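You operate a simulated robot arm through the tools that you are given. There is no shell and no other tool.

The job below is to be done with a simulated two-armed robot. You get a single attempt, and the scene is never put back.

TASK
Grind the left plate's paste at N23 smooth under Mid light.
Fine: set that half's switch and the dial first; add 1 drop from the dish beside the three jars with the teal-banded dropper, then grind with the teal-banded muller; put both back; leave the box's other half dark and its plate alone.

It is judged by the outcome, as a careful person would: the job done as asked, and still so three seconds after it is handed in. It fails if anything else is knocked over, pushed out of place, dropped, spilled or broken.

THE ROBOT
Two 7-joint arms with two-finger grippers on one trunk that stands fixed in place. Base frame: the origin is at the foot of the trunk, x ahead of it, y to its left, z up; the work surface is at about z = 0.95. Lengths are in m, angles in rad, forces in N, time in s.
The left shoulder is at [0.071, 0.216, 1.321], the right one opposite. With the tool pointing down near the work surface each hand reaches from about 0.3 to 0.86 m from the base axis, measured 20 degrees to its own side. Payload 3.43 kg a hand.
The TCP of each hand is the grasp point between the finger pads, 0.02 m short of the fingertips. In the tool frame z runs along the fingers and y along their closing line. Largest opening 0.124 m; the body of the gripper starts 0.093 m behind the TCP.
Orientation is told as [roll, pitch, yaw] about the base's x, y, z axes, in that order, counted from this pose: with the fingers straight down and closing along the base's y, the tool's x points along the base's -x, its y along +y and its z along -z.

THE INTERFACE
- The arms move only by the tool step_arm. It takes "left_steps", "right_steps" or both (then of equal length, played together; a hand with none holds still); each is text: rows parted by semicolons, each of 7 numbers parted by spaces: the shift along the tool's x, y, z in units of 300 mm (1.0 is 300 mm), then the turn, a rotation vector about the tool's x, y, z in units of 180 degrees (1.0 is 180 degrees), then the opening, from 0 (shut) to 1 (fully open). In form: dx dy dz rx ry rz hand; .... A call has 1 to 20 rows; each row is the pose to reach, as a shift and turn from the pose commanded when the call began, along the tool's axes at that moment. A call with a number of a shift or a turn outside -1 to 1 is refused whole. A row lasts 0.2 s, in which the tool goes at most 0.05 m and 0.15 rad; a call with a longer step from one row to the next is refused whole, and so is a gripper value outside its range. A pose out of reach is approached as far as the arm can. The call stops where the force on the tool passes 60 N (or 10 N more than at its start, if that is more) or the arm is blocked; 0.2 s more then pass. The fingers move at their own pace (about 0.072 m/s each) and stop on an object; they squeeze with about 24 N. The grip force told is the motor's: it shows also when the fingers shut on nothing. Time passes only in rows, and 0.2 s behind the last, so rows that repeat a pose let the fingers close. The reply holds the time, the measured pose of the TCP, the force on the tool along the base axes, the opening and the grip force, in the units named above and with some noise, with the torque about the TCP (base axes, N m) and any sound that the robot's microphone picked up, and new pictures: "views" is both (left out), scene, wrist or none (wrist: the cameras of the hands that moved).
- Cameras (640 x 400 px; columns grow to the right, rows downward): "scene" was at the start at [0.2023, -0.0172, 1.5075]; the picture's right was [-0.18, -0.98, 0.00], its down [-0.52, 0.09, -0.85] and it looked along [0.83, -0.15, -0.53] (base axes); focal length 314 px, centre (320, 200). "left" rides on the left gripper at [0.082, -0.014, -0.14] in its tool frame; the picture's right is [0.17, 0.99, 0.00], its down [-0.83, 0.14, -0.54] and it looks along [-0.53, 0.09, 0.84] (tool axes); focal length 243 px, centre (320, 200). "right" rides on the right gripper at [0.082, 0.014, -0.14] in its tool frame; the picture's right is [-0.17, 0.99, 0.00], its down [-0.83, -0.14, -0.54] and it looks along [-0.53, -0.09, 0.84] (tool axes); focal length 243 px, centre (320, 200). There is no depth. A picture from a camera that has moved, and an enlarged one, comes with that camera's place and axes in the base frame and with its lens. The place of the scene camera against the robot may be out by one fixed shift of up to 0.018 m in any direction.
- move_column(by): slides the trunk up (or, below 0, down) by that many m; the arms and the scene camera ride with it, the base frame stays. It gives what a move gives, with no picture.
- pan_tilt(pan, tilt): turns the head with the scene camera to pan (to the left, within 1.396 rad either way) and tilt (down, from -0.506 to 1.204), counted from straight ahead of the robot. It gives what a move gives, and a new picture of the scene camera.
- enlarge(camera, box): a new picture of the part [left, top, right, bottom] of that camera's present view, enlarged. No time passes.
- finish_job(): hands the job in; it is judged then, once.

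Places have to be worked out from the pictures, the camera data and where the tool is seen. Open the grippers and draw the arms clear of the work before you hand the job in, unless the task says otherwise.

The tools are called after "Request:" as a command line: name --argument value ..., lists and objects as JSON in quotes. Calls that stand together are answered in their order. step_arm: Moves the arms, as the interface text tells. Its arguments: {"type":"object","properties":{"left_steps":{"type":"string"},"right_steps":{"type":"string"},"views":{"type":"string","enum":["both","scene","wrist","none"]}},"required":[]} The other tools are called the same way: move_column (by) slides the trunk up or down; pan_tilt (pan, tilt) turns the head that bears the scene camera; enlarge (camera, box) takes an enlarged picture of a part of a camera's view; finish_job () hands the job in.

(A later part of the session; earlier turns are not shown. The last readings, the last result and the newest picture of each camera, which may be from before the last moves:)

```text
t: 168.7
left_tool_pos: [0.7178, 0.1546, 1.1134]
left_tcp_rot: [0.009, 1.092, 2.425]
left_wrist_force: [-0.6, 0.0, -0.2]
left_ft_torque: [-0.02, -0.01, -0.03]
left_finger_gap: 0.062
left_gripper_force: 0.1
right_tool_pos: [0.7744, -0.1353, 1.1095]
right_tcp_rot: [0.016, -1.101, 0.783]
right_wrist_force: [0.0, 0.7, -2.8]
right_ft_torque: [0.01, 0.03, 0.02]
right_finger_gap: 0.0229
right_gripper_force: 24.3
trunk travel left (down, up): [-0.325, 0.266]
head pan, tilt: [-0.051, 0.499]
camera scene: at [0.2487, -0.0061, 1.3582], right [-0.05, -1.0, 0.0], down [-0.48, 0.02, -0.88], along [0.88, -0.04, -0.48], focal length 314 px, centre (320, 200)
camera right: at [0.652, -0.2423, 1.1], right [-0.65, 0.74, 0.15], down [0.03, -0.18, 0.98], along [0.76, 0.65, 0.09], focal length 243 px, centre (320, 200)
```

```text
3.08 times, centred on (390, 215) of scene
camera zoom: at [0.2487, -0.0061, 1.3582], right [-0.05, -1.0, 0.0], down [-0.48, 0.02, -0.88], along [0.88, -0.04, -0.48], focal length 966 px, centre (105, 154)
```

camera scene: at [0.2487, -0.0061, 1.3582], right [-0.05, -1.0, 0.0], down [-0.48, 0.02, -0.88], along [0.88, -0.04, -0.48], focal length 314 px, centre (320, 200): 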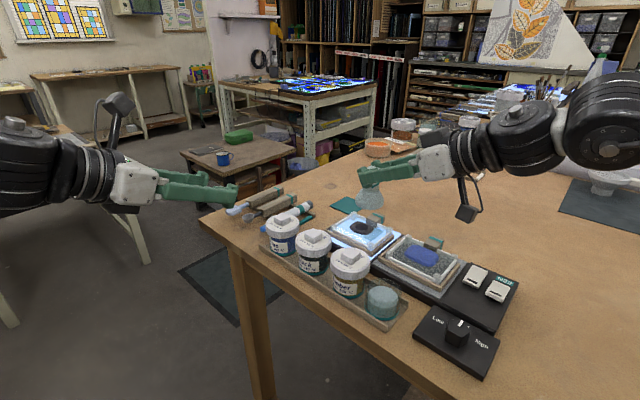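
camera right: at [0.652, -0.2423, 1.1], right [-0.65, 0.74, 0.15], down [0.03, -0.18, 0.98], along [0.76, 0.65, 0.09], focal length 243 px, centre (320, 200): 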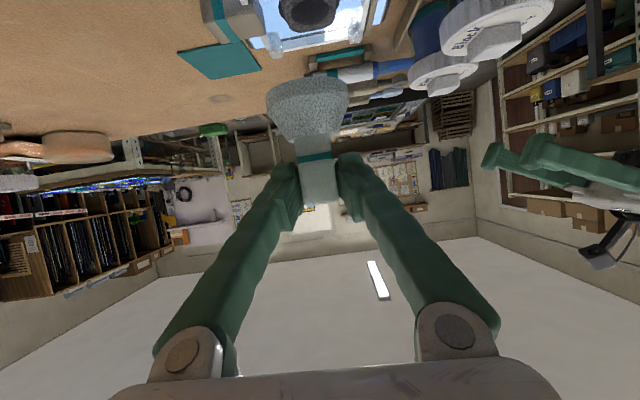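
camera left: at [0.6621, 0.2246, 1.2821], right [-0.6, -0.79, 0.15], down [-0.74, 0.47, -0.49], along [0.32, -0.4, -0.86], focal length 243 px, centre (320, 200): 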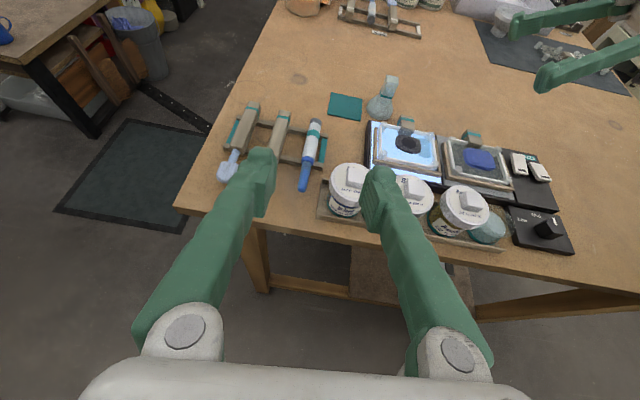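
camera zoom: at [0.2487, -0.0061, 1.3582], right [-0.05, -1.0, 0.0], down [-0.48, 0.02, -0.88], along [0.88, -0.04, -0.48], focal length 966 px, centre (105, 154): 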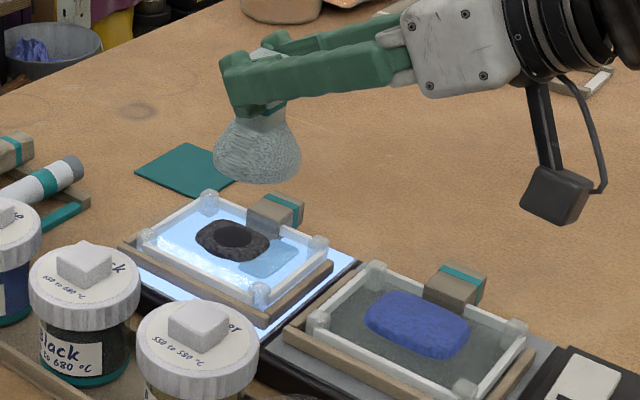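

Muller base is over the paste within a few mm. I lower to just above the plate's posts and check alignment again.

Request:
step_arm --right_steps "0.037 -0.007 0.0207 0 0 0 0.1; 0.078 -0.007 0.0415 0 0 0 0.1; 0.119 -0.007 0.0645 0 0 0 0.1; 0.119 -0.007 0.0645 0 0 0 0.1" --views "wrist"

Request:
enlarge --camera "left" --box '[340, 70, 490, 190]'

Request:
enlarge --camera "scene" --box '[310, 170, 430, 270]'

Request:
enlarge --camera "right" --box '[200, 0, 440, 160]'

```text
t: 169.7
left_tool_pos: [0.7174, 0.1548, 1.1147]
left_tcp_rot: [0.01, 1.092, 2.423]
left_wrist_force: [-0.6, 0.5, -0.2]
left_ft_torque: [-0.01, 0.0, -0.01]
left_finger_gap: 0.062
left_gripper_force: 0.1
right_tool_pos: [0.7761, -0.1323, 1.0708]
right_tcp_rot: [0.013, -1.099, 0.785]
right_wrist_force: [1.1, -0.4, -2.0]
right_ft_torque: [0.03, 0.02, 0.01]
right_finger_gap: 0.0231
right_gripper_force: 23.8
trunk travel left (down, up): [-0.325, 0.266]
head pan, tilt: [-0.051, 0.499]
camera right: at [0.6532, -0.2404, 1.0602], right [-0.65, 0.74, 0.15], down [0.03, -0.18, 0.98], along [0.76, 0.65, 0.09], focal length 243 px, centre (320, 200)
```

right: 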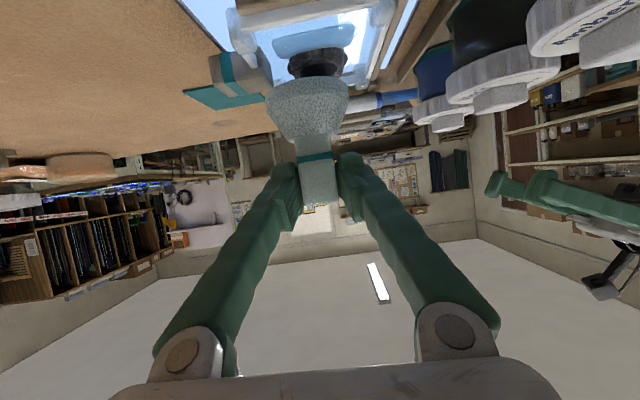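

```text
3.33 times, centred on (415, 130) of left
camera zoom: at [0.6624, 0.2235, 1.2519], right [-0.6, -0.79, 0.15], down [-0.74, 0.47, -0.49], along [0.32, -0.4, -0.86], focal length 809 px, centre (3, 433)
```

zoom: 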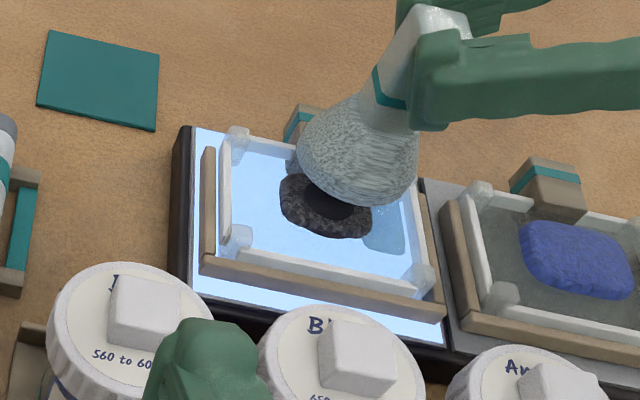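

```text
4.00 times, centred on (370, 220) of scene
camera zoom: at [0.2479, -0.006, 1.3584], right [-0.05, -1.0, 0.0], down [-0.48, 0.02, -0.88], along [0.88, -0.04, -0.48], focal length 1256 px, centre (120, 120)
```

zoom: 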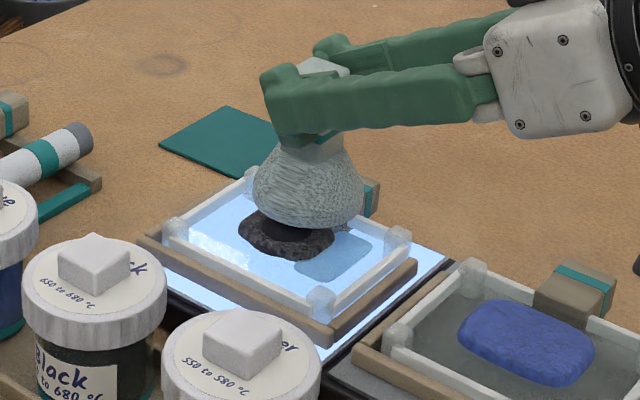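

```text
2.50 times, centred on (320, 80) of right
camera zoom: at [0.6532, -0.2404, 1.0602], right [-0.65, 0.74, 0.15], down [0.03, -0.18, 0.98], along [0.76, 0.65, 0.09], focal length 606 px, centre (320, 500)
```

zoom: 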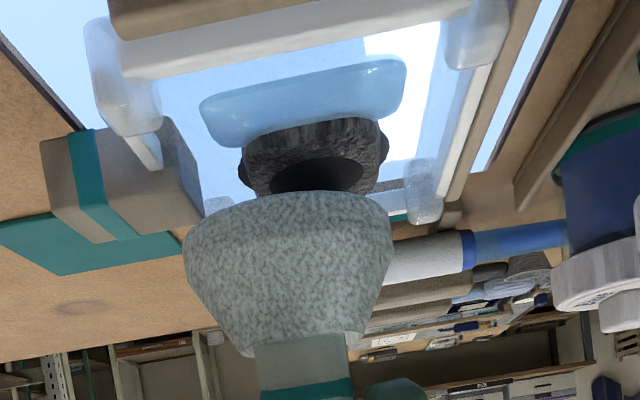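

Both cameras agree the muller must go about 8 mm toward the user side and 7 mm forward along the hand's direction. I apply that and look again.

Request:
step_arm --right_steps "-0.0053 0.0142 0.0104 0 0 0 0.1; -0.0106 0.0283 0.0208 0 0 0 0.1; -0.0106 0.0283 0.0208 0 0 0 0.1" --views "wrist"

Request:
enlarge --camera "left" --box '[340, 70, 490, 190]'

Request:
enlarge --camera "right" --box '[200, 0, 440, 160]'

```text
t: 170.5
left_tool_pos: [0.7173, 0.1541, 1.114]
left_tcp_rot: [0.007, 1.091, 2.424]
left_wrist_force: [0.1, -0.3, 0.0]
left_ft_torque: [-0.03, -0.01, 0.0]
left_finger_gap: 0.062
left_gripper_force: 0.0
right_tool_pos: [0.7752, -0.121, 1.0712]
right_tcp_rot: [0.015, -1.101, 0.782]
right_wrist_force: [-0.9, -0.5, -1.9]
right_ft_torque: [-0.01, 0.02, 0.0]
right_finger_gap: 0.0228
right_gripper_force: 24.1
trunk travel left (down, up): [-0.325, 0.266]
head pan, tilt: [-0.051, 0.499]
camera right: at [0.6525, -0.2292, 1.0603], right [-0.65, 0.74, 0.15], down [0.03, -0.18, 0.98], along [0.76, 0.65, 0.09], focal length 243 px, centre (320, 200)
```

right: 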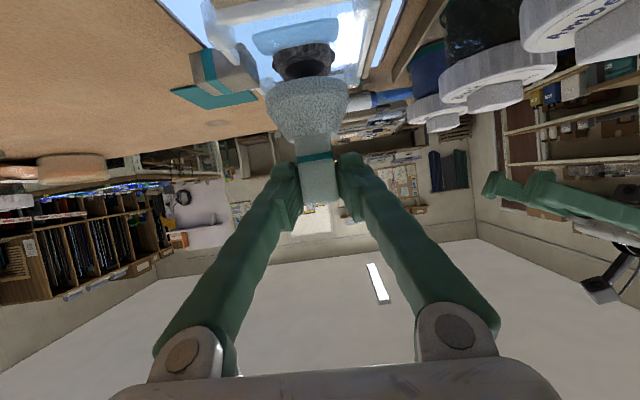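

```text
3.33 times, centred on (415, 130) of left
camera zoom: at [0.6625, 0.2234, 1.2519], right [-0.6, -0.79, 0.15], down [-0.74, 0.47, -0.49], along [0.32, -0.4, -0.86], focal length 809 px, centre (3, 433)
```

zoom: 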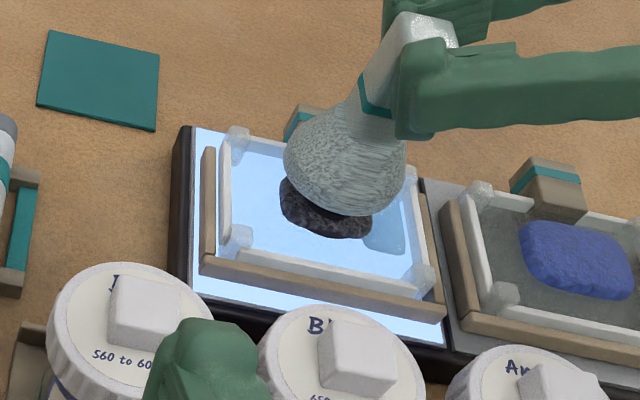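

```text
2.50 times, centred on (320, 80) of right
camera zoom: at [0.6525, -0.2292, 1.0603], right [-0.65, 0.74, 0.15], down [0.03, -0.18, 0.98], along [0.76, 0.65, 0.09], focal length 606 px, centre (320, 500)
```

zoom: 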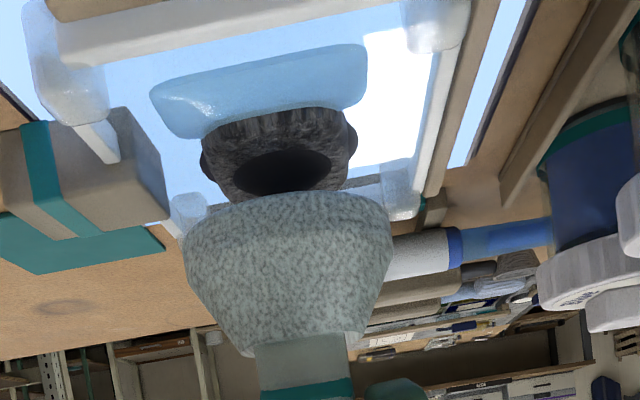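

Aligned now. I lower onto the paste, first 13 mm, then in small steps watching the force.

Request:
step_arm --right_steps "0.0193 0 0.0098 0 0 0 0.1; 0.0386 0 0.0197 0 0 0 0.1; 0.0386 0 0.0197 0 0 0 0.1" --views "none"

Request:
step_arm --right_steps "0.0074 0 0.0038 0 0 0 0.1; 0.0149 0 0.0076 0 0 0 0.1" --views "none"

Request:
enlarge --camera "scene" --box '[310, 170, 430, 270]'

```text
t: 171.3
left_tool_pos: [0.7181, 0.155, 1.1136]
left_tcp_rot: [0.009, 1.092, 2.425]
left_wrist_force: [1.2, -0.3, 0.1]
left_ft_torque: [0.02, 0.0, -0.01]
left_finger_gap: 0.0618
left_gripper_force: 0.0
right_tool_pos: [0.775, -0.1221, 1.0581]
right_tcp_rot: [0.015, -1.1, 0.786]
right_wrist_force: [0.1, -0.6, -2.3]
right_ft_torque: [-0.01, 0.0, -0.01]
right_finger_gap: 0.023
right_gripper_force: 24.1
trunk travel left (down, up): [-0.325, 0.266]
head pan, tilt: [-0.051, 0.499]
```

```text
t: 171.9
left_tool_pos: [0.7173, 0.1531, 1.1137]
left_tcp_rot: [0.009, 1.092, 2.425]
left_wrist_force: [-1.2, -0.2, 0.2]
left_ft_torque: [0.0, 0.01, 0.01]
left_finger_gap: 0.0622
left_gripper_force: 0.0
right_tool_pos: [0.777, -0.1222, 1.0531]
right_tcp_rot: [0.016, -1.098, 0.783]
right_wrist_force: [-0.1, 0.3, -2.2]
right_ft_torque: [0.0, 0.0, 0.01]
right_finger_gap: 0.0227
right_gripper_force: 24.0
trunk travel left (down, up): [-0.325, 0.266]
head pan, tilt: [-0.051, 0.499]
```

```text
4.00 times, centred on (370, 220) of scene
camera zoom: at [0.248, -0.006, 1.3584], right [-0.05, -1.0, 0.0], down [-0.48, 0.02, -0.88], along [0.88, -0.04, -0.48], focal length 1256 px, centre (120, 120)
```

zoom: 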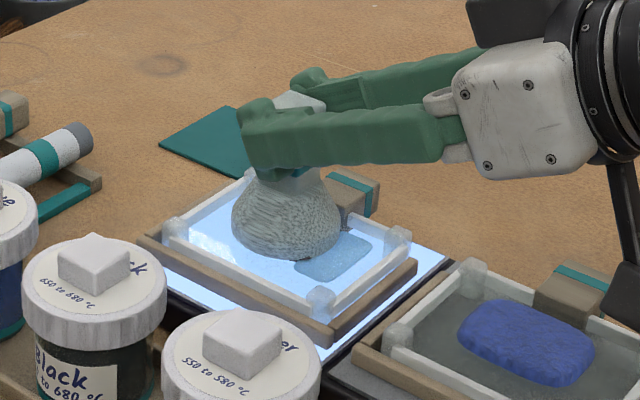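

Request:
step_arm --right_steps "0.0074 0 0.0038 0 0 0 0.1; 0.0149 0 0.0076 0 0 0 0.1" --views "none"

Request:
step_arm --right_steps "0.0059 0 0.003 0 0 0 0.1; 0.0119 0 0.006 0 0 0 0.1" --views "none"

```text
t: 172.5
left_tool_pos: [0.7168, 0.1544, 1.1164]
left_tcp_rot: [0.007, 1.095, 2.424]
left_wrist_force: [1.0, -0.2, 0.4]
left_ft_torque: [-0.02, 0.0, 0.0]
left_finger_gap: 0.0618
left_gripper_force: 0.1
right_tool_pos: [0.7749, -0.123, 1.0528]
right_tcp_rot: [0.01, -1.106, 0.787]
right_wrist_force: [0.2, -1.9, 11.5]
right_ft_torque: [-0.37, 0.07, -0.02]
right_finger_gap: 0.0232
right_gripper_force: 24.3
trunk travel left (down, up): [-0.325, 0.266]
head pan, tilt: [-0.051, 0.499]
```

```text
t: 173.1
left_tool_pos: [0.7181, 0.1542, 1.115]
left_tcp_rot: [0.007, 1.094, 2.424]
left_wrist_force: [-0.8, -0.3, 0.2]
left_ft_torque: [-0.01, 0.02, 0.0]
left_finger_gap: 0.0621
left_gripper_force: 0.1
right_tool_pos: [0.7741, -0.1223, 1.0486]
right_tcp_rot: [0.01, -1.108, 0.788]
right_wrist_force: [7.5, -1.9, 24.7]
right_ft_torque: [0.14, -0.32, -0.01]
right_finger_gap: 0.024
right_gripper_force: 24.0
trunk travel left (down, up): [-0.325, 0.266]
head pan, tilt: [-0.051, 0.499]
```

Contact made (about 25 N). I ease off 2 mm and grind one gentle elliptical turn (±10 mm by ±6 mm) inside the plate's rim.

Request:
step_arm --right_steps "-0.0135 0 0.0119 0 0 0 0.1; -0.021 0 0.0267 0 0 0 0.1; -0.019 0.01 0.0227 0 0 0 0.1; -0.0135 0.0173 0.0119 0 0 0 0.1; -0.0059 0.02 -0.003 0 0 0 0.1; 0.0017 0.0173 -0.0179 0 0 0 0.1; 0.0072 0.01 -0.0287 0 0 0 0.1; 0.0092 0 -0.0327 0 0 0 0.1; 0.0072 -0.01 -0.0287 0 0 0 0.1; 0.0017 -0.0173 -0.0179 0 0 0 0.1; -0.0059 -0.02 -0.003 0 0 0 0.1; -0.0135 -0.0173 0.0119 0 0 0 0.1; -0.019 -0.01 0.0227 0 0 0 0.1; -0.021 0 0.0267 0 0 0 0.1; -0.0059 0 -0.003 0 0 0 0.1" --views "both"

Request:
enlarge --camera "left" --box '[340, 70, 490, 190]'

Request:
enlarge --camera "scene" --box '[310, 170, 430, 270]'

```text
t: 176.3
left_tool_pos: [0.716, 0.1553, 1.1152]
left_tcp_rot: [0.007, 1.095, 2.425]
left_wrist_force: [-0.1, -0.8, -0.5]
left_ft_torque: [0.05, 0.0, 0.0]
left_finger_gap: 0.0617
left_gripper_force: 0.2
right_tool_pos: [0.775, -0.1195, 1.0473]
right_tcp_rot: [0.014, -1.102, 0.787]
right_wrist_force: [2.2, 3.0, 9.4]
right_ft_torque: [0.46, -0.42, 0.05]
right_finger_gap: 0.0231
right_gripper_force: 23.6
trunk travel left (down, up): [-0.325, 0.266]
head pan, tilt: [-0.051, 0.499]
camera scene: at [0.2465, -0.0057, 1.3587], right [-0.05, -1.0, 0.0], down [-0.48, 0.02, -0.88], along [0.88, -0.04, -0.48], focal length 314 px, centre (320, 200)
camera right: at [0.6513, -0.2285, 1.0361], right [-0.65, 0.74, 0.15], down [0.03, -0.18, 0.98], along [0.76, 0.65, 0.09], focal length 243 px, centre (320, 200)
```

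scene: 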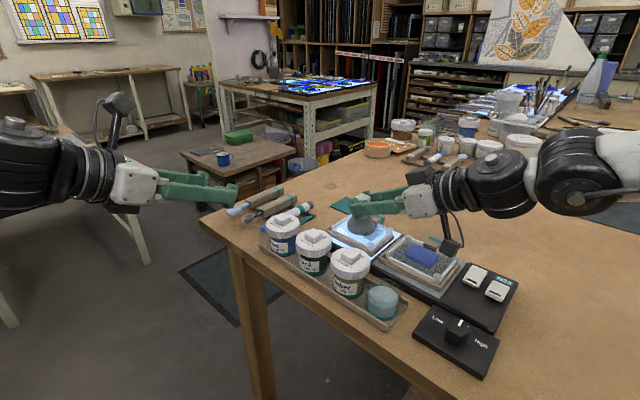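
right: 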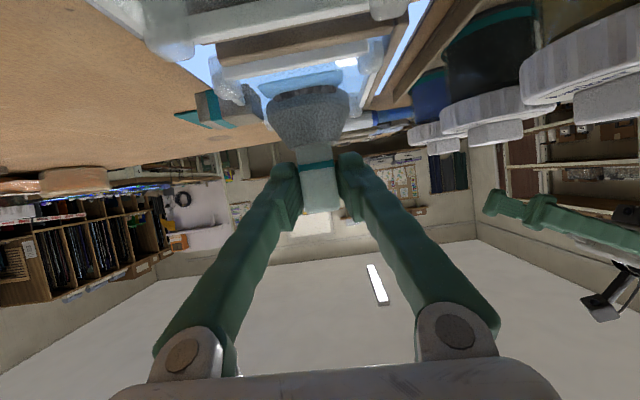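

```text
3.33 times, centred on (415, 130) of left
camera zoom: at [0.6611, 0.2237, 1.2526], right [-0.6, -0.79, 0.15], down [-0.74, 0.47, -0.49], along [0.32, -0.4, -0.86], focal length 809 px, centre (3, 433)
```

zoom: 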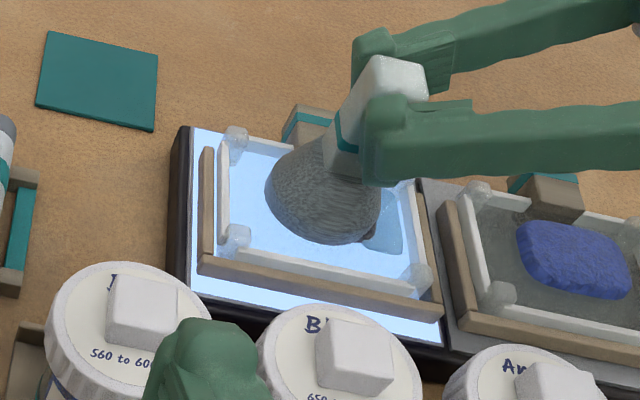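

```text
4.00 times, centred on (370, 220) of scene
camera zoom: at [0.2465, -0.0057, 1.3587], right [-0.05, -1.0, 0.0], down [-0.48, 0.02, -0.88], along [0.88, -0.04, -0.48], focal length 1256 px, centre (120, 120)
```

zoom: 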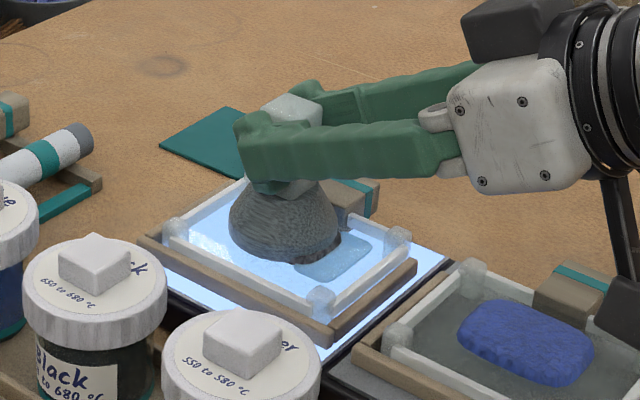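

Grinding works: the muller is picking up colour and sits lower. I continue with two more turns at light pressure.

Request:
step_arm --right_steps "-0.0046 0 0.0164 0 0 0 0.1; -0.0121 0 0.0312 0 0 0 0.1; -0.0077 0.014 0.0226 0 0 0 0.1; 0.003 0.02 0.0015 0 0 0 0.1; 0.0137 0.014 -0.0196 0 0 0 0.1; 0.0181 0 -0.0282 0 0 0 0.1; 0.0137 -0.014 -0.0196 0 0 0 0.1; 0.003 -0.02 0.0015 0 0 0 0.1; -0.0077 -0.014 0.0226 0 0 0 0.1; -0.0121 0 0.0312 0 0 0 0.1; -0.0077 0.014 0.0226 0 0 0 0.1; 0.003 0.02 0.0015 0 0 0 0.1; 0.0137 0.014 -0.0196 0 0 0 0.1; 0.0181 0 -0.0282 0 0 0 0.1; 0.0137 -0.014 -0.0196 0 0 0 0.1; 0.003 -0.02 0.0015 0 0 0 0.1; -0.0077 -0.014 0.0226 0 0 0 0.1; -0.0121 0 0.0312 0 0 0 0.1; -0.0046 0 0.0164 0 0 0 0.1; 0.003 0 0.0015 0 0 0 0.1" --views "wrist"

Request:
enlarge --camera "left" --box '[340, 70, 490, 190]'

Request:
enlarge --camera "right" --box '[220, 40, 400, 160]'

```text
t: 180.5
left_tool_pos: [0.717, 0.1546, 1.1148]
left_tcp_rot: [0.006, 1.093, 2.422]
left_wrist_force: [0.2, -0.2, 0.7]
left_ft_torque: [0.0, -0.04, -0.03]
left_finger_gap: 0.0621
left_gripper_force: 0.0
right_tool_pos: [0.7747, -0.1216, 1.0443]
right_tcp_rot: [0.014, -1.102, 0.787]
right_wrist_force: [0.4, 2.6, 13.4]
right_ft_torque: [0.23, -0.23, 0.02]
right_finger_gap: 0.0228
right_gripper_force: 24.1
trunk travel left (down, up): [-0.325, 0.266]
head pan, tilt: [-0.051, 0.499]
camera right: at [0.6514, -0.2287, 1.0353], right [-0.65, 0.74, 0.15], down [0.03, -0.18, 0.98], along [0.76, 0.65, 0.09], focal length 243 px, centre (320, 200)
```

right: 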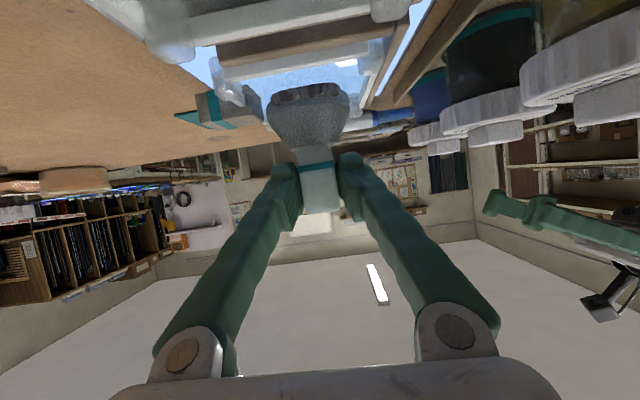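

```text
3.33 times, centred on (415, 130) of left
camera zoom: at [0.6611, 0.2238, 1.2526], right [-0.6, -0.79, 0.15], down [-0.74, 0.47, -0.49], along [0.32, -0.4, -0.86], focal length 809 px, centre (3, 433)
```

zoom: 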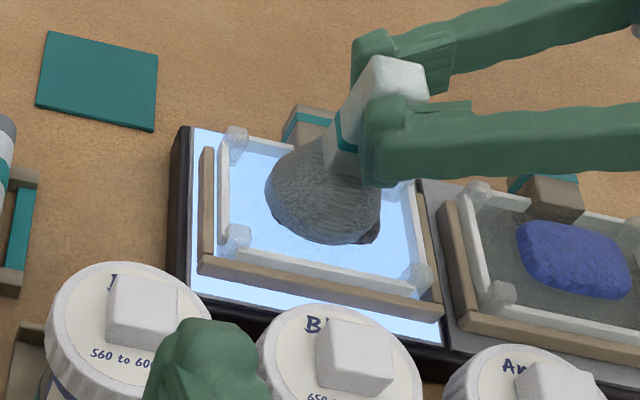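

```text
3.33 times, centred on (310, 100) of right
camera zoom: at [0.6514, -0.2287, 1.0353], right [-0.65, 0.74, 0.15], down [0.03, -0.18, 0.98], along [0.76, 0.65, 0.09], focal length 809 px, centre (353, 533)
```

zoom: 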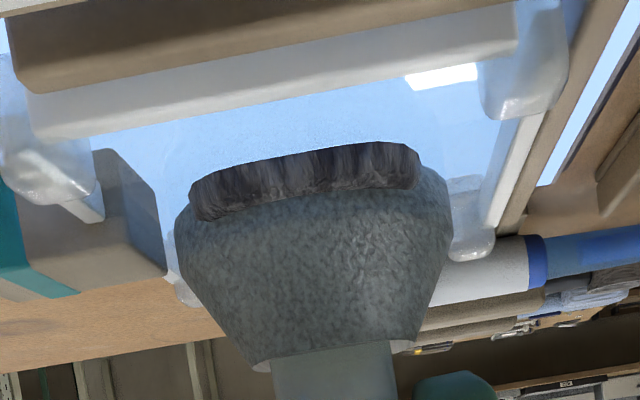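

The puddle has been worked in, and the paste pokes out on the side toward the right plate. I shift the grinding centre 6 mm that way and do two more turns.

Request:
step_arm --right_steps "-0.003 0 0.0134 0 0 0 0.1; 0.0013 0.014 0.0048 0 0 0 0.1; 0.0121 0.02 -0.0163 0 0 0 0.1; 0.0228 0.014 -0.0374 0 0 0 0.1; 0.0272 0 -0.046 0 0 0 0.1; 0.0228 -0.014 -0.0374 0 0 0 0.1; 0.0121 -0.02 -0.0163 0 0 0 0.1; 0.0013 -0.014 0.0048 0 0 0 0.1; -0.003 0 0.0134 0 0 0 0.1; 0.0013 0.014 0.0048 0 0 0 0.1; 0.0121 0.02 -0.0163 0 0 0 0.1; 0.0228 0.014 -0.0374 0 0 0 0.1; 0.0272 0 -0.046 0 0 0 0.1; 0.0228 -0.014 -0.0374 0 0 0 0.1; 0.0121 -0.02 -0.0163 0 0 0 0.1; 0.0013 -0.014 0.0048 0 0 0 0.1; -0.003 0 0.0134 0 0 0 0.1; 0.005 0 -0.002 0 0 0 0.1; 0.0121 0 -0.0163 0 0 0 0.1" --views "wrist"

Request:
enlarge --camera "left" --box '[340, 70, 490, 190]'

Request:
enlarge --camera "right" --box '[220, 40, 400, 160]'

```text
t: 184.5
left_tool_pos: [0.7153, 0.1547, 1.1144]
left_tcp_rot: [0.006, 1.094, 2.422]
left_wrist_force: [-0.2, 0.4, 0.9]
left_ft_torque: [0.02, -0.02, -0.01]
left_finger_gap: 0.062
left_gripper_force: 0.0
right_tool_pos: [0.7699, -0.1258, 1.0446]
right_tcp_rot: [0.013, -1.103, 0.789]
right_wrist_force: [0.4, 2.8, 15.8]
right_ft_torque: [0.21, -0.2, 0.06]
right_finger_gap: 0.023
right_gripper_force: 24.0
trunk travel left (down, up): [-0.325, 0.266]
head pan, tilt: [-0.051, 0.499]
camera right: at [0.6467, -0.2327, 1.0346], right [-0.65, 0.74, 0.15], down [0.03, -0.18, 0.98], along [0.76, 0.65, 0.09], focal length 243 px, centre (320, 200)
```

right: 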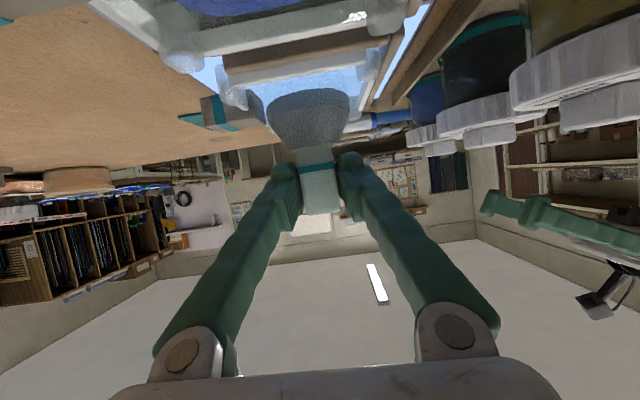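

```text
3.33 times, centred on (415, 130) of left
camera zoom: at [0.661, 0.224, 1.2526], right [-0.6, -0.79, 0.15], down [-0.74, 0.47, -0.49], along [0.32, -0.4, -0.86], focal length 809 px, centre (3, 433)
```

zoom: 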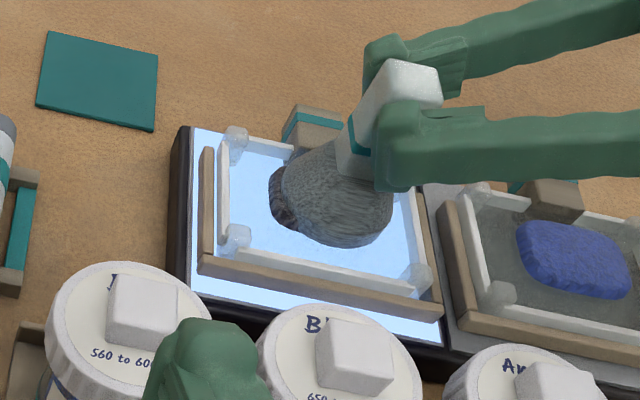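

```text
3.33 times, centred on (310, 100) of right
camera zoom: at [0.6467, -0.2327, 1.0346], right [-0.65, 0.74, 0.15], down [0.03, -0.18, 0.98], along [0.76, 0.65, 0.09], focal length 809 px, centre (353, 533)
```

zoom: 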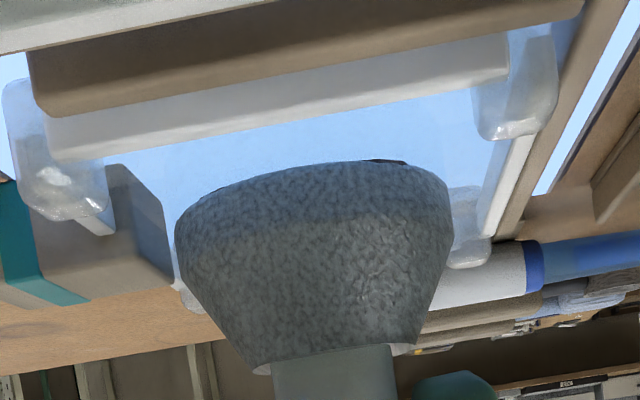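

I lift the muller 4.5 cm to look at the paste's state.

Request:
step_arm --right_steps "-0.0446 0 -0.0227 0 0 0 0.1; -0.0891 0 -0.0454 0 0 0 0.1; -0.1337 0 -0.0681 0 0 0 0.1; -0.1783 0 -0.0908 0 0 0 0.1" --views "wrist"

Request:
enlarge --camera "left" --box '[370, 90, 470, 180]'

Request:
enlarge --camera "scene" --box '[320, 190, 410, 265]'

Request:
enlarge --camera "right" --box '[200, 0, 420, 140]'

```text
t: 185.5
left_tool_pos: [0.7167, 0.1539, 1.1153]
left_tcp_rot: [0.01, 1.094, 2.423]
left_wrist_force: [-0.2, 0.7, -0.2]
left_ft_torque: [0.04, 0.0, 0.02]
left_finger_gap: 0.0622
left_gripper_force: 0.0
right_tool_pos: [0.7697, -0.127, 1.1021]
right_tcp_rot: [0.016, -1.1, 0.785]
right_wrist_force: [-0.2, 0.5, -1.0]
right_ft_torque: [-0.03, 0.03, -0.05]
right_finger_gap: 0.023
right_gripper_force: 24.2
trunk travel left (down, up): [-0.325, 0.266]
head pan, tilt: [-0.051, 0.499]
camera right: at [0.6471, -0.2344, 1.0931], right [-0.65, 0.74, 0.15], down [0.03, -0.18, 0.98], along [0.76, 0.65, 0.09], focal length 243 px, centre (320, 200)
```

right: 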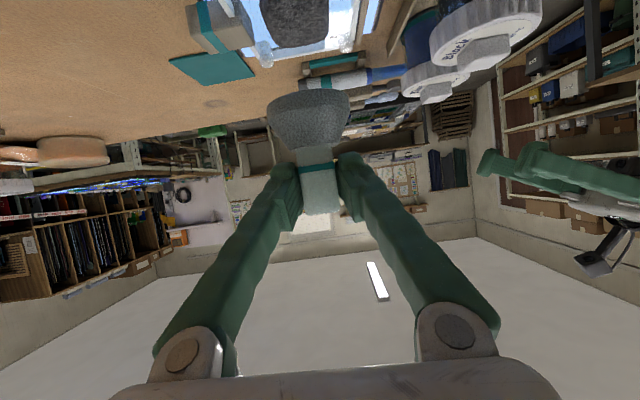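

```text
4.44 times, centred on (420, 135) of left
camera zoom: at [0.6619, 0.2238, 1.2522], right [-0.6, -0.79, 0.15], down [-0.74, 0.47, -0.49], along [0.32, -0.4, -0.86], focal length 1078 px, centre (-124, 489)
```

zoom: 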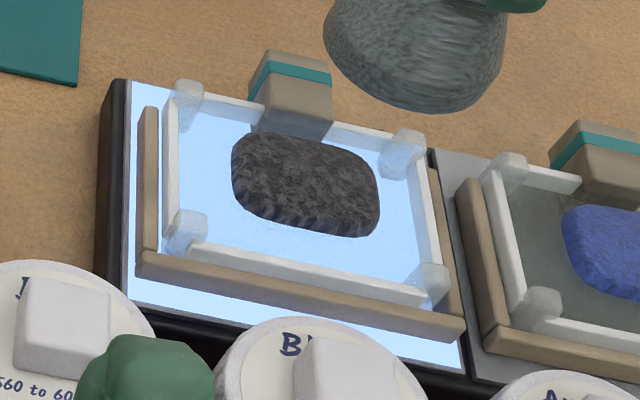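

```text
5.33 times, centred on (365, 228) of scene
camera zoom: at [0.2473, -0.0056, 1.3585], right [-0.05, -1.0, 0.0], down [-0.48, 0.02, -0.88], along [0.88, -0.04, -0.48], focal length 1675 px, centre (80, 53)
```

zoom: 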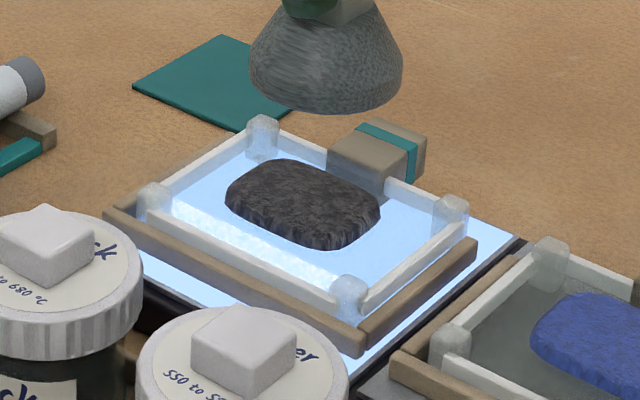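

```text
2.86 times, centred on (310, 70) of right
camera zoom: at [0.6471, -0.2344, 1.0931], right [-0.65, 0.74, 0.15], down [0.03, -0.18, 0.98], along [0.76, 0.65, 0.09], focal length 693 px, centre (349, 571)
```

zoom: 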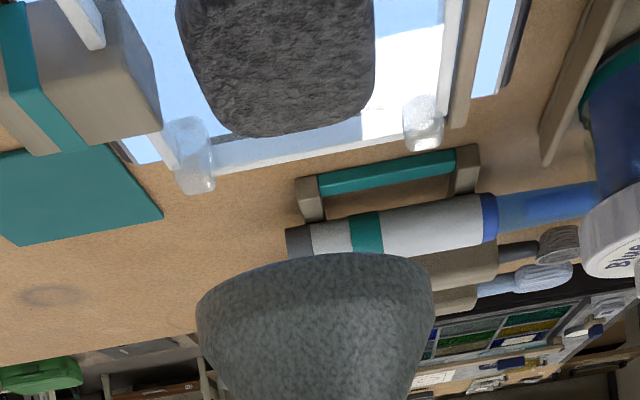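

The drop is mixed in and the paste has spread, but it is still coarse. I set the muller back at the centre and continue with wider turns.

Request:
step_arm --right_steps "0.045 0 0.053 0 0 0 0.1; 0.1 0 0.08 0 0 0 0.1; 0.1587 0 0.1108 0 0 0 0.1; 0.139 0 0.1494 0 0 0 0.1; 0.1448 0.0141 0.1381 0 0 0 0.1; 0.1587 0.02 0.1108 0 0 0 0.1; 0.1726 0.0141 0.0835 0 0 0 0.1; 0.1784 0 0.0722 0 0 0 0.1; 0.1726 -0.0141 0.0835 0 0 0 0.1; 0.1587 -0.02 0.1108 0 0 0 0.1; 0.1448 -0.0141 0.1381 0 0 0 0.1; 0.139 0 0.1494 0 0 0 0.1; 0.1448 0.0141 0.1381 0 0 0 0.1; 0.1587 0.02 0.1108 0 0 0 0.1; 0.1726 0.0141 0.0835 0 0 0 0.1; 0.1784 0 0.0722 0 0 0 0.1; 0.1726 -0.0141 0.0835 0 0 0 0.1; 0.1587 -0.02 0.1108 0 0 0 0.1; 0.1448 -0.0141 0.1381 0 0 0 0.1; 0.1587 0 0.1108 0 0 0 0.1" --views "none"

```text
t: 189.7
left_tool_pos: [0.7164, 0.154, 1.114]
left_tcp_rot: [0.007, 1.093, 2.421]
left_wrist_force: [-0.2, -0.1, 0.6]
left_ft_torque: [0.01, -0.02, 0.05]
left_finger_gap: 0.0617
left_gripper_force: 0.0
right_tool_pos: [0.7743, -0.1205, 1.048]
right_tcp_rot: [0.015, -1.102, 0.784]
right_wrist_force: [-0.3, 0.5, -2.0]
right_ft_torque: [0.0, 0.01, 0.0]
right_finger_gap: 0.0228
right_gripper_force: 23.5
trunk travel left (down, up): [-0.325, 0.266]
head pan, tilt: [-0.051, 0.499]
```

Slightly too high now (no contact). I lower in 2 mm steps to regain pressure.

Request:
step_arm --right_steps "0.0059 0 0.003 0 0 0 0.1; 0.0119 0 0.006 0 0 0 0.1" --views "none"

Request:
step_arm --right_steps "0.0059 0 0.003 0 0 0 0.1; 0.0104 0 0.0053 0 0 0 0.1" --views "none"

```text
t: 190.3
left_tool_pos: [0.7162, 0.1545, 1.1156]
left_tcp_rot: [0.007, 1.094, 2.422]
left_wrist_force: [0.0, -0.7, 0.3]
left_ft_torque: [0.01, -0.01, 0.03]
left_finger_gap: 0.0622
left_gripper_force: 0.1
right_tool_pos: [0.7775, -0.1203, 1.0459]
right_tcp_rot: [0.011, -1.105, 0.788]
right_wrist_force: [-1.3, 0.2, 9.1]
right_ft_torque: [-0.21, 0.07, -0.01]
right_finger_gap: 0.023
right_gripper_force: 23.9
trunk travel left (down, up): [-0.325, 0.266]
head pan, tilt: [-0.051, 0.499]
```

```text
t: 190.9
left_tool_pos: [0.7158, 0.1546, 1.1159]
left_tcp_rot: [0.006, 1.094, 2.42]
left_wrist_force: [-0.5, -0.9, 0.0]
left_ft_torque: [0.0, 0.02, 0.0]
left_finger_gap: 0.0622
left_gripper_force: 0.0
right_tool_pos: [0.7756, -0.1208, 1.0446]
right_tcp_rot: [0.007, -1.11, 0.791]
right_wrist_force: [-0.5, -1.6, 24.6]
right_ft_torque: [0.06, -0.1, -0.02]
right_finger_gap: 0.0229
right_gripper_force: 24.2
trunk travel left (down, up): [-0.325, 0.266]
head pan, tilt: [-0.051, 0.499]
```

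Good pressure (≈25 N static). Two full turns.

Request:
step_arm --right_steps "-0.009 0 0.0178 0 0 0 0.1; -0.0181 0 0.0356 0 0 0 0.1; -0.0128 0.0141 0.0252 0 0 0 0.1; 0 0.02 0 0 0 0 0.1; 0.0128 0.0141 -0.0252 0 0 0 0.1; 0.0181 0 -0.0356 0 0 0 0.1; 0.0128 -0.0141 -0.0252 0 0 0 0.1; 0 -0.02 0 0 0 0 0.1; -0.0128 -0.0141 0.0252 0 0 0 0.1; -0.0181 0 0.0356 0 0 0 0.1; -0.0128 0.0141 0.0252 0 0 0 0.1; 0 0.02 0 0 0 0 0.1; 0.0128 0.0141 -0.0252 0 0 0 0.1; 0.0181 0 -0.0356 0 0 0 0.1; 0.0128 -0.0141 -0.0252 0 0 0 0.1; 0 -0.02 0 0 0 0 0.1; -0.0128 -0.0141 0.0252 0 0 0 0.1; -0.0181 0 0.0356 0 0 0 0.1; -0.009 0 0.0178 0 0 0 0.1; 0 0 0 0 0 0 0.1" --views "wrist"

Request:
enlarge --camera "left" --box '[340, 70, 490, 190]'

```text
t: 195.1
left_tool_pos: [0.7161, 0.1551, 1.1147]
left_tcp_rot: [0.006, 1.094, 2.422]
left_wrist_force: [-0.5, 0.4, -0.1]
left_ft_torque: [0.0, -0.01, 0.0]
left_finger_gap: 0.0623
left_gripper_force: 0.1
right_tool_pos: [0.7738, -0.1186, 1.0401]
right_tcp_rot: [0.015, -1.103, 0.788]
right_wrist_force: [2.8, 2.7, 19.8]
right_ft_torque: [0.19, -0.18, -0.02]
right_finger_gap: 0.0229
right_gripper_force: 23.1
trunk travel left (down, up): [-0.325, 0.266]
head pan, tilt: [-0.051, 0.499]
camera right: at [0.6519, -0.2261, 1.0295], right [-0.65, 0.74, 0.15], down [0.03, -0.18, 0.98], along [0.76, 0.65, 0.09], focal length 243 px, centre (320, 200)
```

right: 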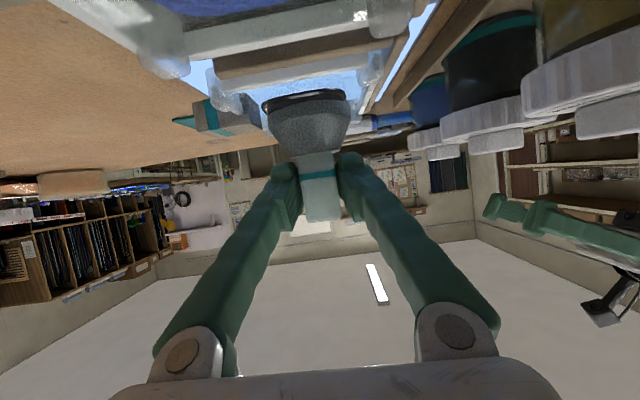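

```text
3.33 times, centred on (415, 130) of left
camera zoom: at [0.6606, 0.224, 1.2528], right [-0.6, -0.79, 0.15], down [-0.74, 0.47, -0.49], along [0.32, -0.4, -0.86], focal length 809 px, centre (3, 433)
```

zoom: 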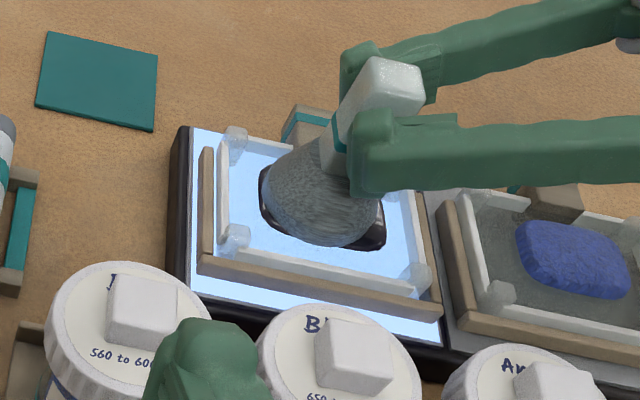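

The paste's edges now look dark and glossy. I lift the muller to inspect.

Request:
step_arm --right_steps "-0.0446 0 -0.0227 0 0 0 0.1; -0.0891 0 -0.0454 0 0 0 0.1; -0.1337 0 -0.0681 0 0 0 0.1; -0.1931 0 -0.0983 0 0 0 0.1" --views "wrist"

Request:
enlarge --camera "left" --box '[370, 90, 470, 180]'

Request:
enlarge --camera "scene" --box '[320, 190, 410, 265]'

Request:
enlarge --camera "right" --box '[200, 0, 420, 140]'

```text
t: 196.1
left_tool_pos: [0.7175, 0.1552, 1.1153]
left_tcp_rot: [0.007, 1.094, 2.423]
left_wrist_force: [0.7, 0.4, -0.1]
left_ft_torque: [-0.02, -0.02, -0.01]
left_finger_gap: 0.0622
left_gripper_force: 0.1
right_tool_pos: [0.7742, -0.1209, 1.1045]
right_tcp_rot: [0.016, -1.099, 0.786]
right_wrist_force: [-0.7, -0.4, -1.9]
right_ft_torque: [0.0, -0.01, -0.02]
right_finger_gap: 0.0232
right_gripper_force: 23.7
trunk travel left (down, up): [-0.325, 0.266]
head pan, tilt: [-0.051, 0.499]
camera right: at [0.6521, -0.2278, 1.0946], right [-0.65, 0.74, 0.15], down [0.03, -0.18, 0.98], along [0.76, 0.65, 0.09], focal length 243 px, centre (320, 200)
```

right: 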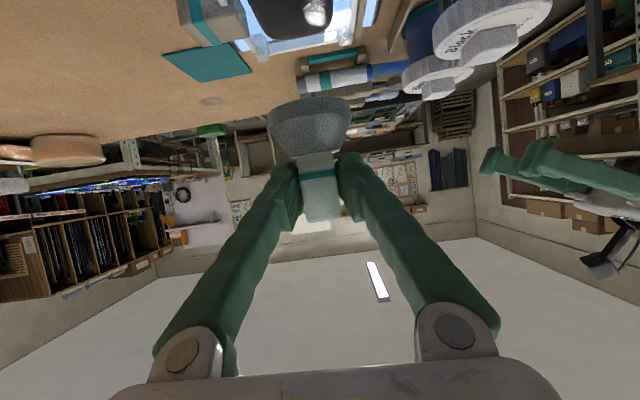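

```text
4.44 times, centred on (420, 135) of left
camera zoom: at [0.6618, 0.2238, 1.2522], right [-0.6, -0.79, 0.15], down [-0.74, 0.47, -0.49], along [0.32, -0.4, -0.86], focal length 1078 px, centre (-124, 489)
```

zoom: 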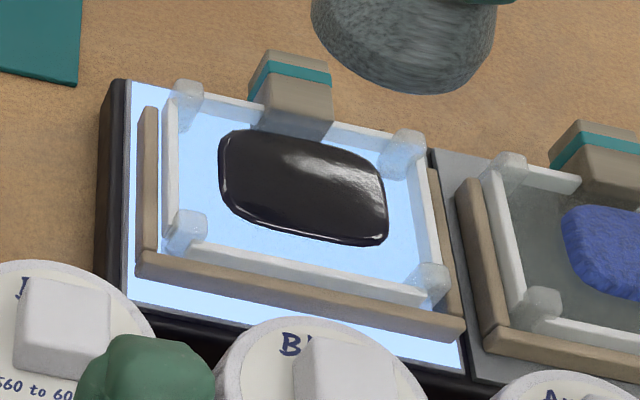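

```text
5.33 times, centred on (365, 228) of scene
camera zoom: at [0.2472, -0.0056, 1.3585], right [-0.05, -1.0, 0.0], down [-0.48, 0.02, -0.88], along [0.88, -0.04, -0.48], focal length 1675 px, centre (80, 53)
```

zoom: 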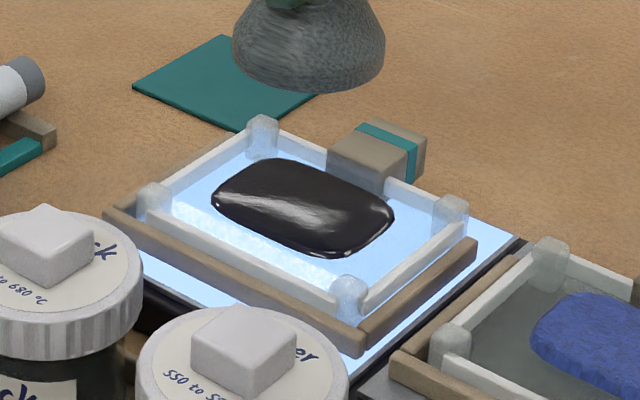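

```text
2.86 times, centred on (310, 70) of right
camera zoom: at [0.6521, -0.2278, 1.0946], right [-0.65, 0.74, 0.15], down [0.03, -0.18, 0.98], along [0.76, 0.65, 0.09], focal length 693 px, centre (349, 571)
```

zoom: 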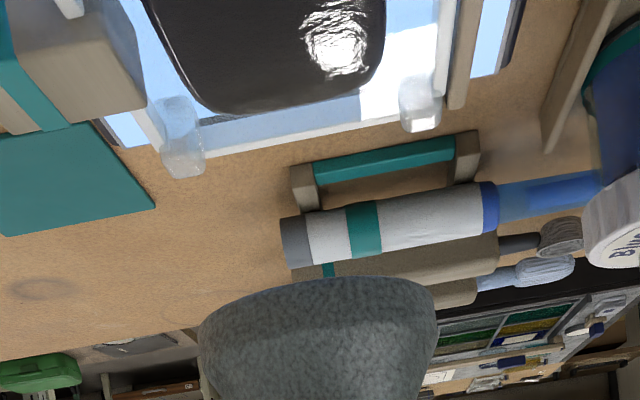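

The paste is now smooth and glossy under the light. I carry the muller back over its original place.

Request:
step_arm --right_steps "-0.0185 -0.1004 0.0262 0 0 0 0.1; -0.037 -0.2008 0.0524 0 0 0 0.1; -0.0555 -0.3011 0.0785 0 0 0 0.1; -0.074 -0.4015 0.1047 0 0 0 0.1; -0.074 -0.4015 0.1047 0 0 0 0.1" --views "none"

Request:
enlarge --camera "left" --box '[330, 20, 520, 160]'

```text
t: 197.3
left_tool_pos: [0.7176, 0.1544, 1.1144]
left_tcp_rot: [0.006, 1.096, 2.423]
left_wrist_force: [-0.3, 1.0, 0.4]
left_ft_torque: [-0.03, 0.01, -0.01]
left_finger_gap: 0.0621
left_gripper_force: 0.0
right_tool_pos: [0.8893, -0.1783, 1.1095]
right_tcp_rot: [0.014, -1.1, 0.785]
right_wrist_force: [0.1, -0.5, -2.1]
right_ft_torque: [-0.07, 0.01, 0.0]
right_finger_gap: 0.0229
right_gripper_force: 23.8
trunk travel left (down, up): [-0.325, 0.266]
head pan, tilt: [-0.051, 0.499]
```

```text
2.86 times, centred on (425, 90) of left
camera zoom: at [0.6617, 0.2237, 1.2523], right [-0.6, -0.79, 0.15], down [-0.74, 0.47, -0.49], along [0.32, -0.4, -0.86], focal length 693 px, centre (20, 514)
```

zoom: 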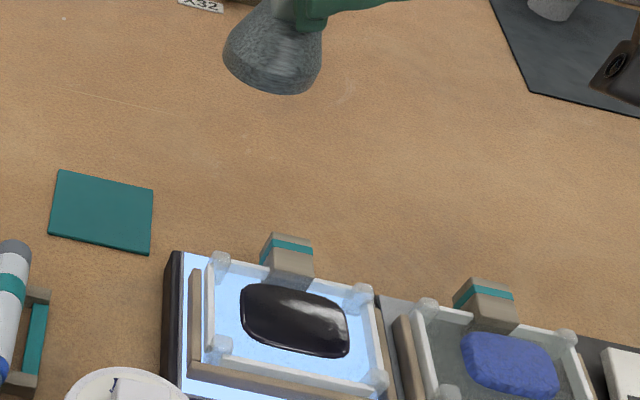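

I lower the muller to just above the table at its home spot.

Request:
step_arm --right_steps "0.06 0.0052 0.0283 0 0 0 0.1; 0.12 0.0052 0.0566 0 0 0 0.1; 0.18 0.0052 0.0849 0 0 0 0.1; 0.23 0.0052 0.1085 0 0 0 0.1; 0.2595 0.0052 0.1221 0 0 0 0.1" --views "none"

Request:
enlarge --camera "left" --box '[340, 30, 480, 140]'

```text
t: 198.5
left_tool_pos: [0.7183, 0.1539, 1.1136]
left_tcp_rot: [0.009, 1.093, 2.425]
left_wrist_force: [0.3, -0.3, -0.1]
left_ft_torque: [0.01, 0.05, -0.03]
left_finger_gap: 0.062
left_gripper_force: 0.1
right_tool_pos: [0.8863, -0.1782, 1.02]
right_tcp_rot: [0.017, -1.101, 0.782]
right_wrist_force: [-0.2, 0.7, -1.4]
right_ft_torque: [0.01, 0.02, 0.0]
right_finger_gap: 0.0229
right_gripper_force: 23.9
trunk travel left (down, up): [-0.325, 0.266]
head pan, tilt: [-0.051, 0.499]
```

```text
3.64 times, centred on (410, 85) of left
camera zoom: at [0.6626, 0.2233, 1.2518], right [-0.6, -0.79, 0.15], down [-0.74, 0.47, -0.49], along [0.32, -0.4, -0.86], focal length 882 px, centre (-7, 618)
```

zoom: 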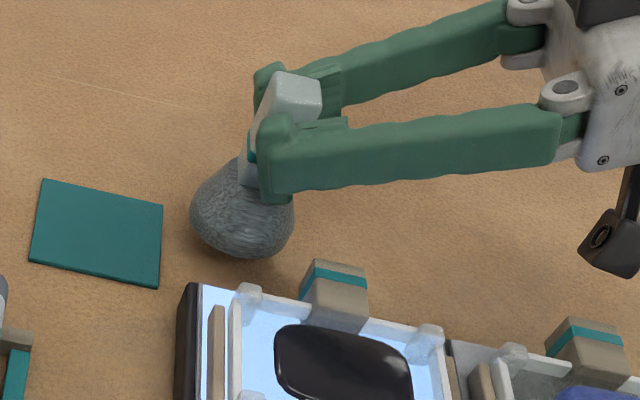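

The muller slid up about 1 cm in the grip while pressing, so its base is higher than before; I also see it about 4 mm off home toward the far side. I correct 4 mm toward the user side and lower further until it touches the table.

Request:
step_arm --right_steps "-0.003 0.0133 0.0059 0 0 0 0.1; 0.0059 0.0133 0.0104 0 0 0 0.1; 0.0148 0.0133 0.015 0 0 0 0.1" --views "none"

Request:
step_arm --right_steps "0.0059 0 0.003 0 0 0 0.1; 0.0119 0 0.006 0 0 0 0.1" --views "none"

```text
t: 199.3
left_tool_pos: [0.718, 0.1536, 1.1133]
left_tcp_rot: [0.01, 1.091, 2.425]
left_wrist_force: [0.5, 1.0, -0.1]
left_ft_torque: [-0.02, -0.01, -0.01]
left_finger_gap: 0.0618
left_gripper_force: 0.1
right_tool_pos: [0.8845, -0.1744, 1.0156]
right_tcp_rot: [0.017, -1.1, 0.783]
right_wrist_force: [-0.2, 0.2, -2.1]
right_ft_torque: [0.01, 0.02, -0.03]
right_finger_gap: 0.0226
right_gripper_force: 24.1
trunk travel left (down, up): [-0.325, 0.266]
head pan, tilt: [-0.051, 0.499]
```

```text
t: 199.9
left_tool_pos: [0.719, 0.1546, 1.1146]
left_tcp_rot: [0.008, 1.092, 2.424]
left_wrist_force: [-0.5, 0.4, 1.1]
left_ft_torque: [-0.04, 0.02, 0.02]
left_finger_gap: 0.0621
left_gripper_force: 0.1
right_tool_pos: [0.8844, -0.1738, 1.0118]
right_tcp_rot: [0.017, -1.1, 0.785]
right_wrist_force: [-0.1, -1.3, -2.1]
right_ft_torque: [-0.02, -0.01, -0.02]
right_finger_gap: 0.0231
right_gripper_force: 23.9
trunk travel left (down, up): [-0.325, 0.266]
head pan, tilt: [-0.051, 0.499]
```

Request:
step_arm --right_steps "0.0059 0 0.003 0 0 0 0.1; 0.0089 0 0.0045 0 0 0 0.1" --views "none"

Request:
enlarge --camera "left" --box '[340, 30, 480, 140]'

Request:
enlarge --camera "scene" --box '[320, 140, 480, 260]'

```text
t: 200.5
left_tool_pos: [0.7183, 0.1545, 1.1139]
left_tcp_rot: [0.01, 1.092, 2.425]
left_wrist_force: [0.3, -0.2, 0.6]
left_ft_torque: [-0.02, -0.02, -0.02]
left_finger_gap: 0.0619
left_gripper_force: 0.0
right_tool_pos: [0.8846, -0.1746, 1.0099]
right_tcp_rot: [0.015, -1.1, 0.783]
right_wrist_force: [0.5, -0.5, -2.2]
right_ft_torque: [-0.02, 0.0, 0.01]
right_finger_gap: 0.0231
right_gripper_force: 24.3
trunk travel left (down, up): [-0.325, 0.266]
head pan, tilt: [-0.051, 0.499]
```

```text
3.64 times, centred on (410, 85) of left
camera zoom: at [0.6625, 0.2234, 1.2518], right [-0.6, -0.79, 0.15], down [-0.74, 0.47, -0.49], along [0.32, -0.4, -0.86], focal length 882 px, centre (-7, 618)
```

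zoom: 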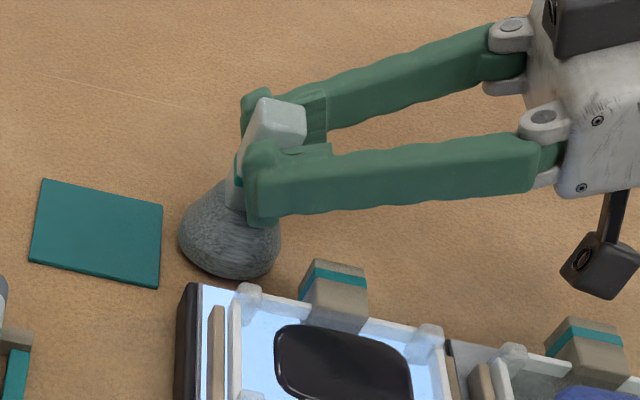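

```text
3.33 times, centred on (400, 200) of scene
camera zoom: at [0.248, -0.006, 1.3584], right [-0.05, -1.0, 0.0], down [-0.48, 0.02, -0.88], along [0.88, -0.04, -0.48], focal length 1047 px, centre (53, 200)
```

zoom: 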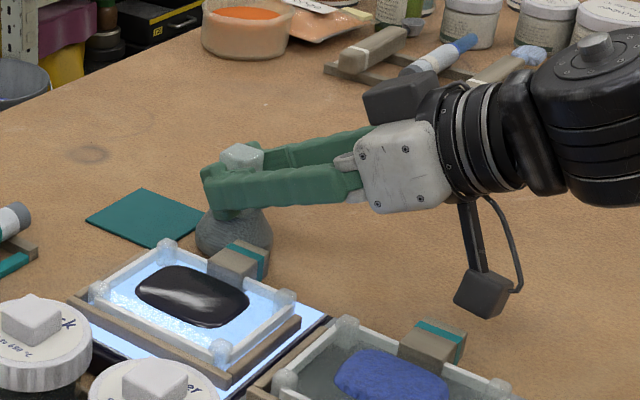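

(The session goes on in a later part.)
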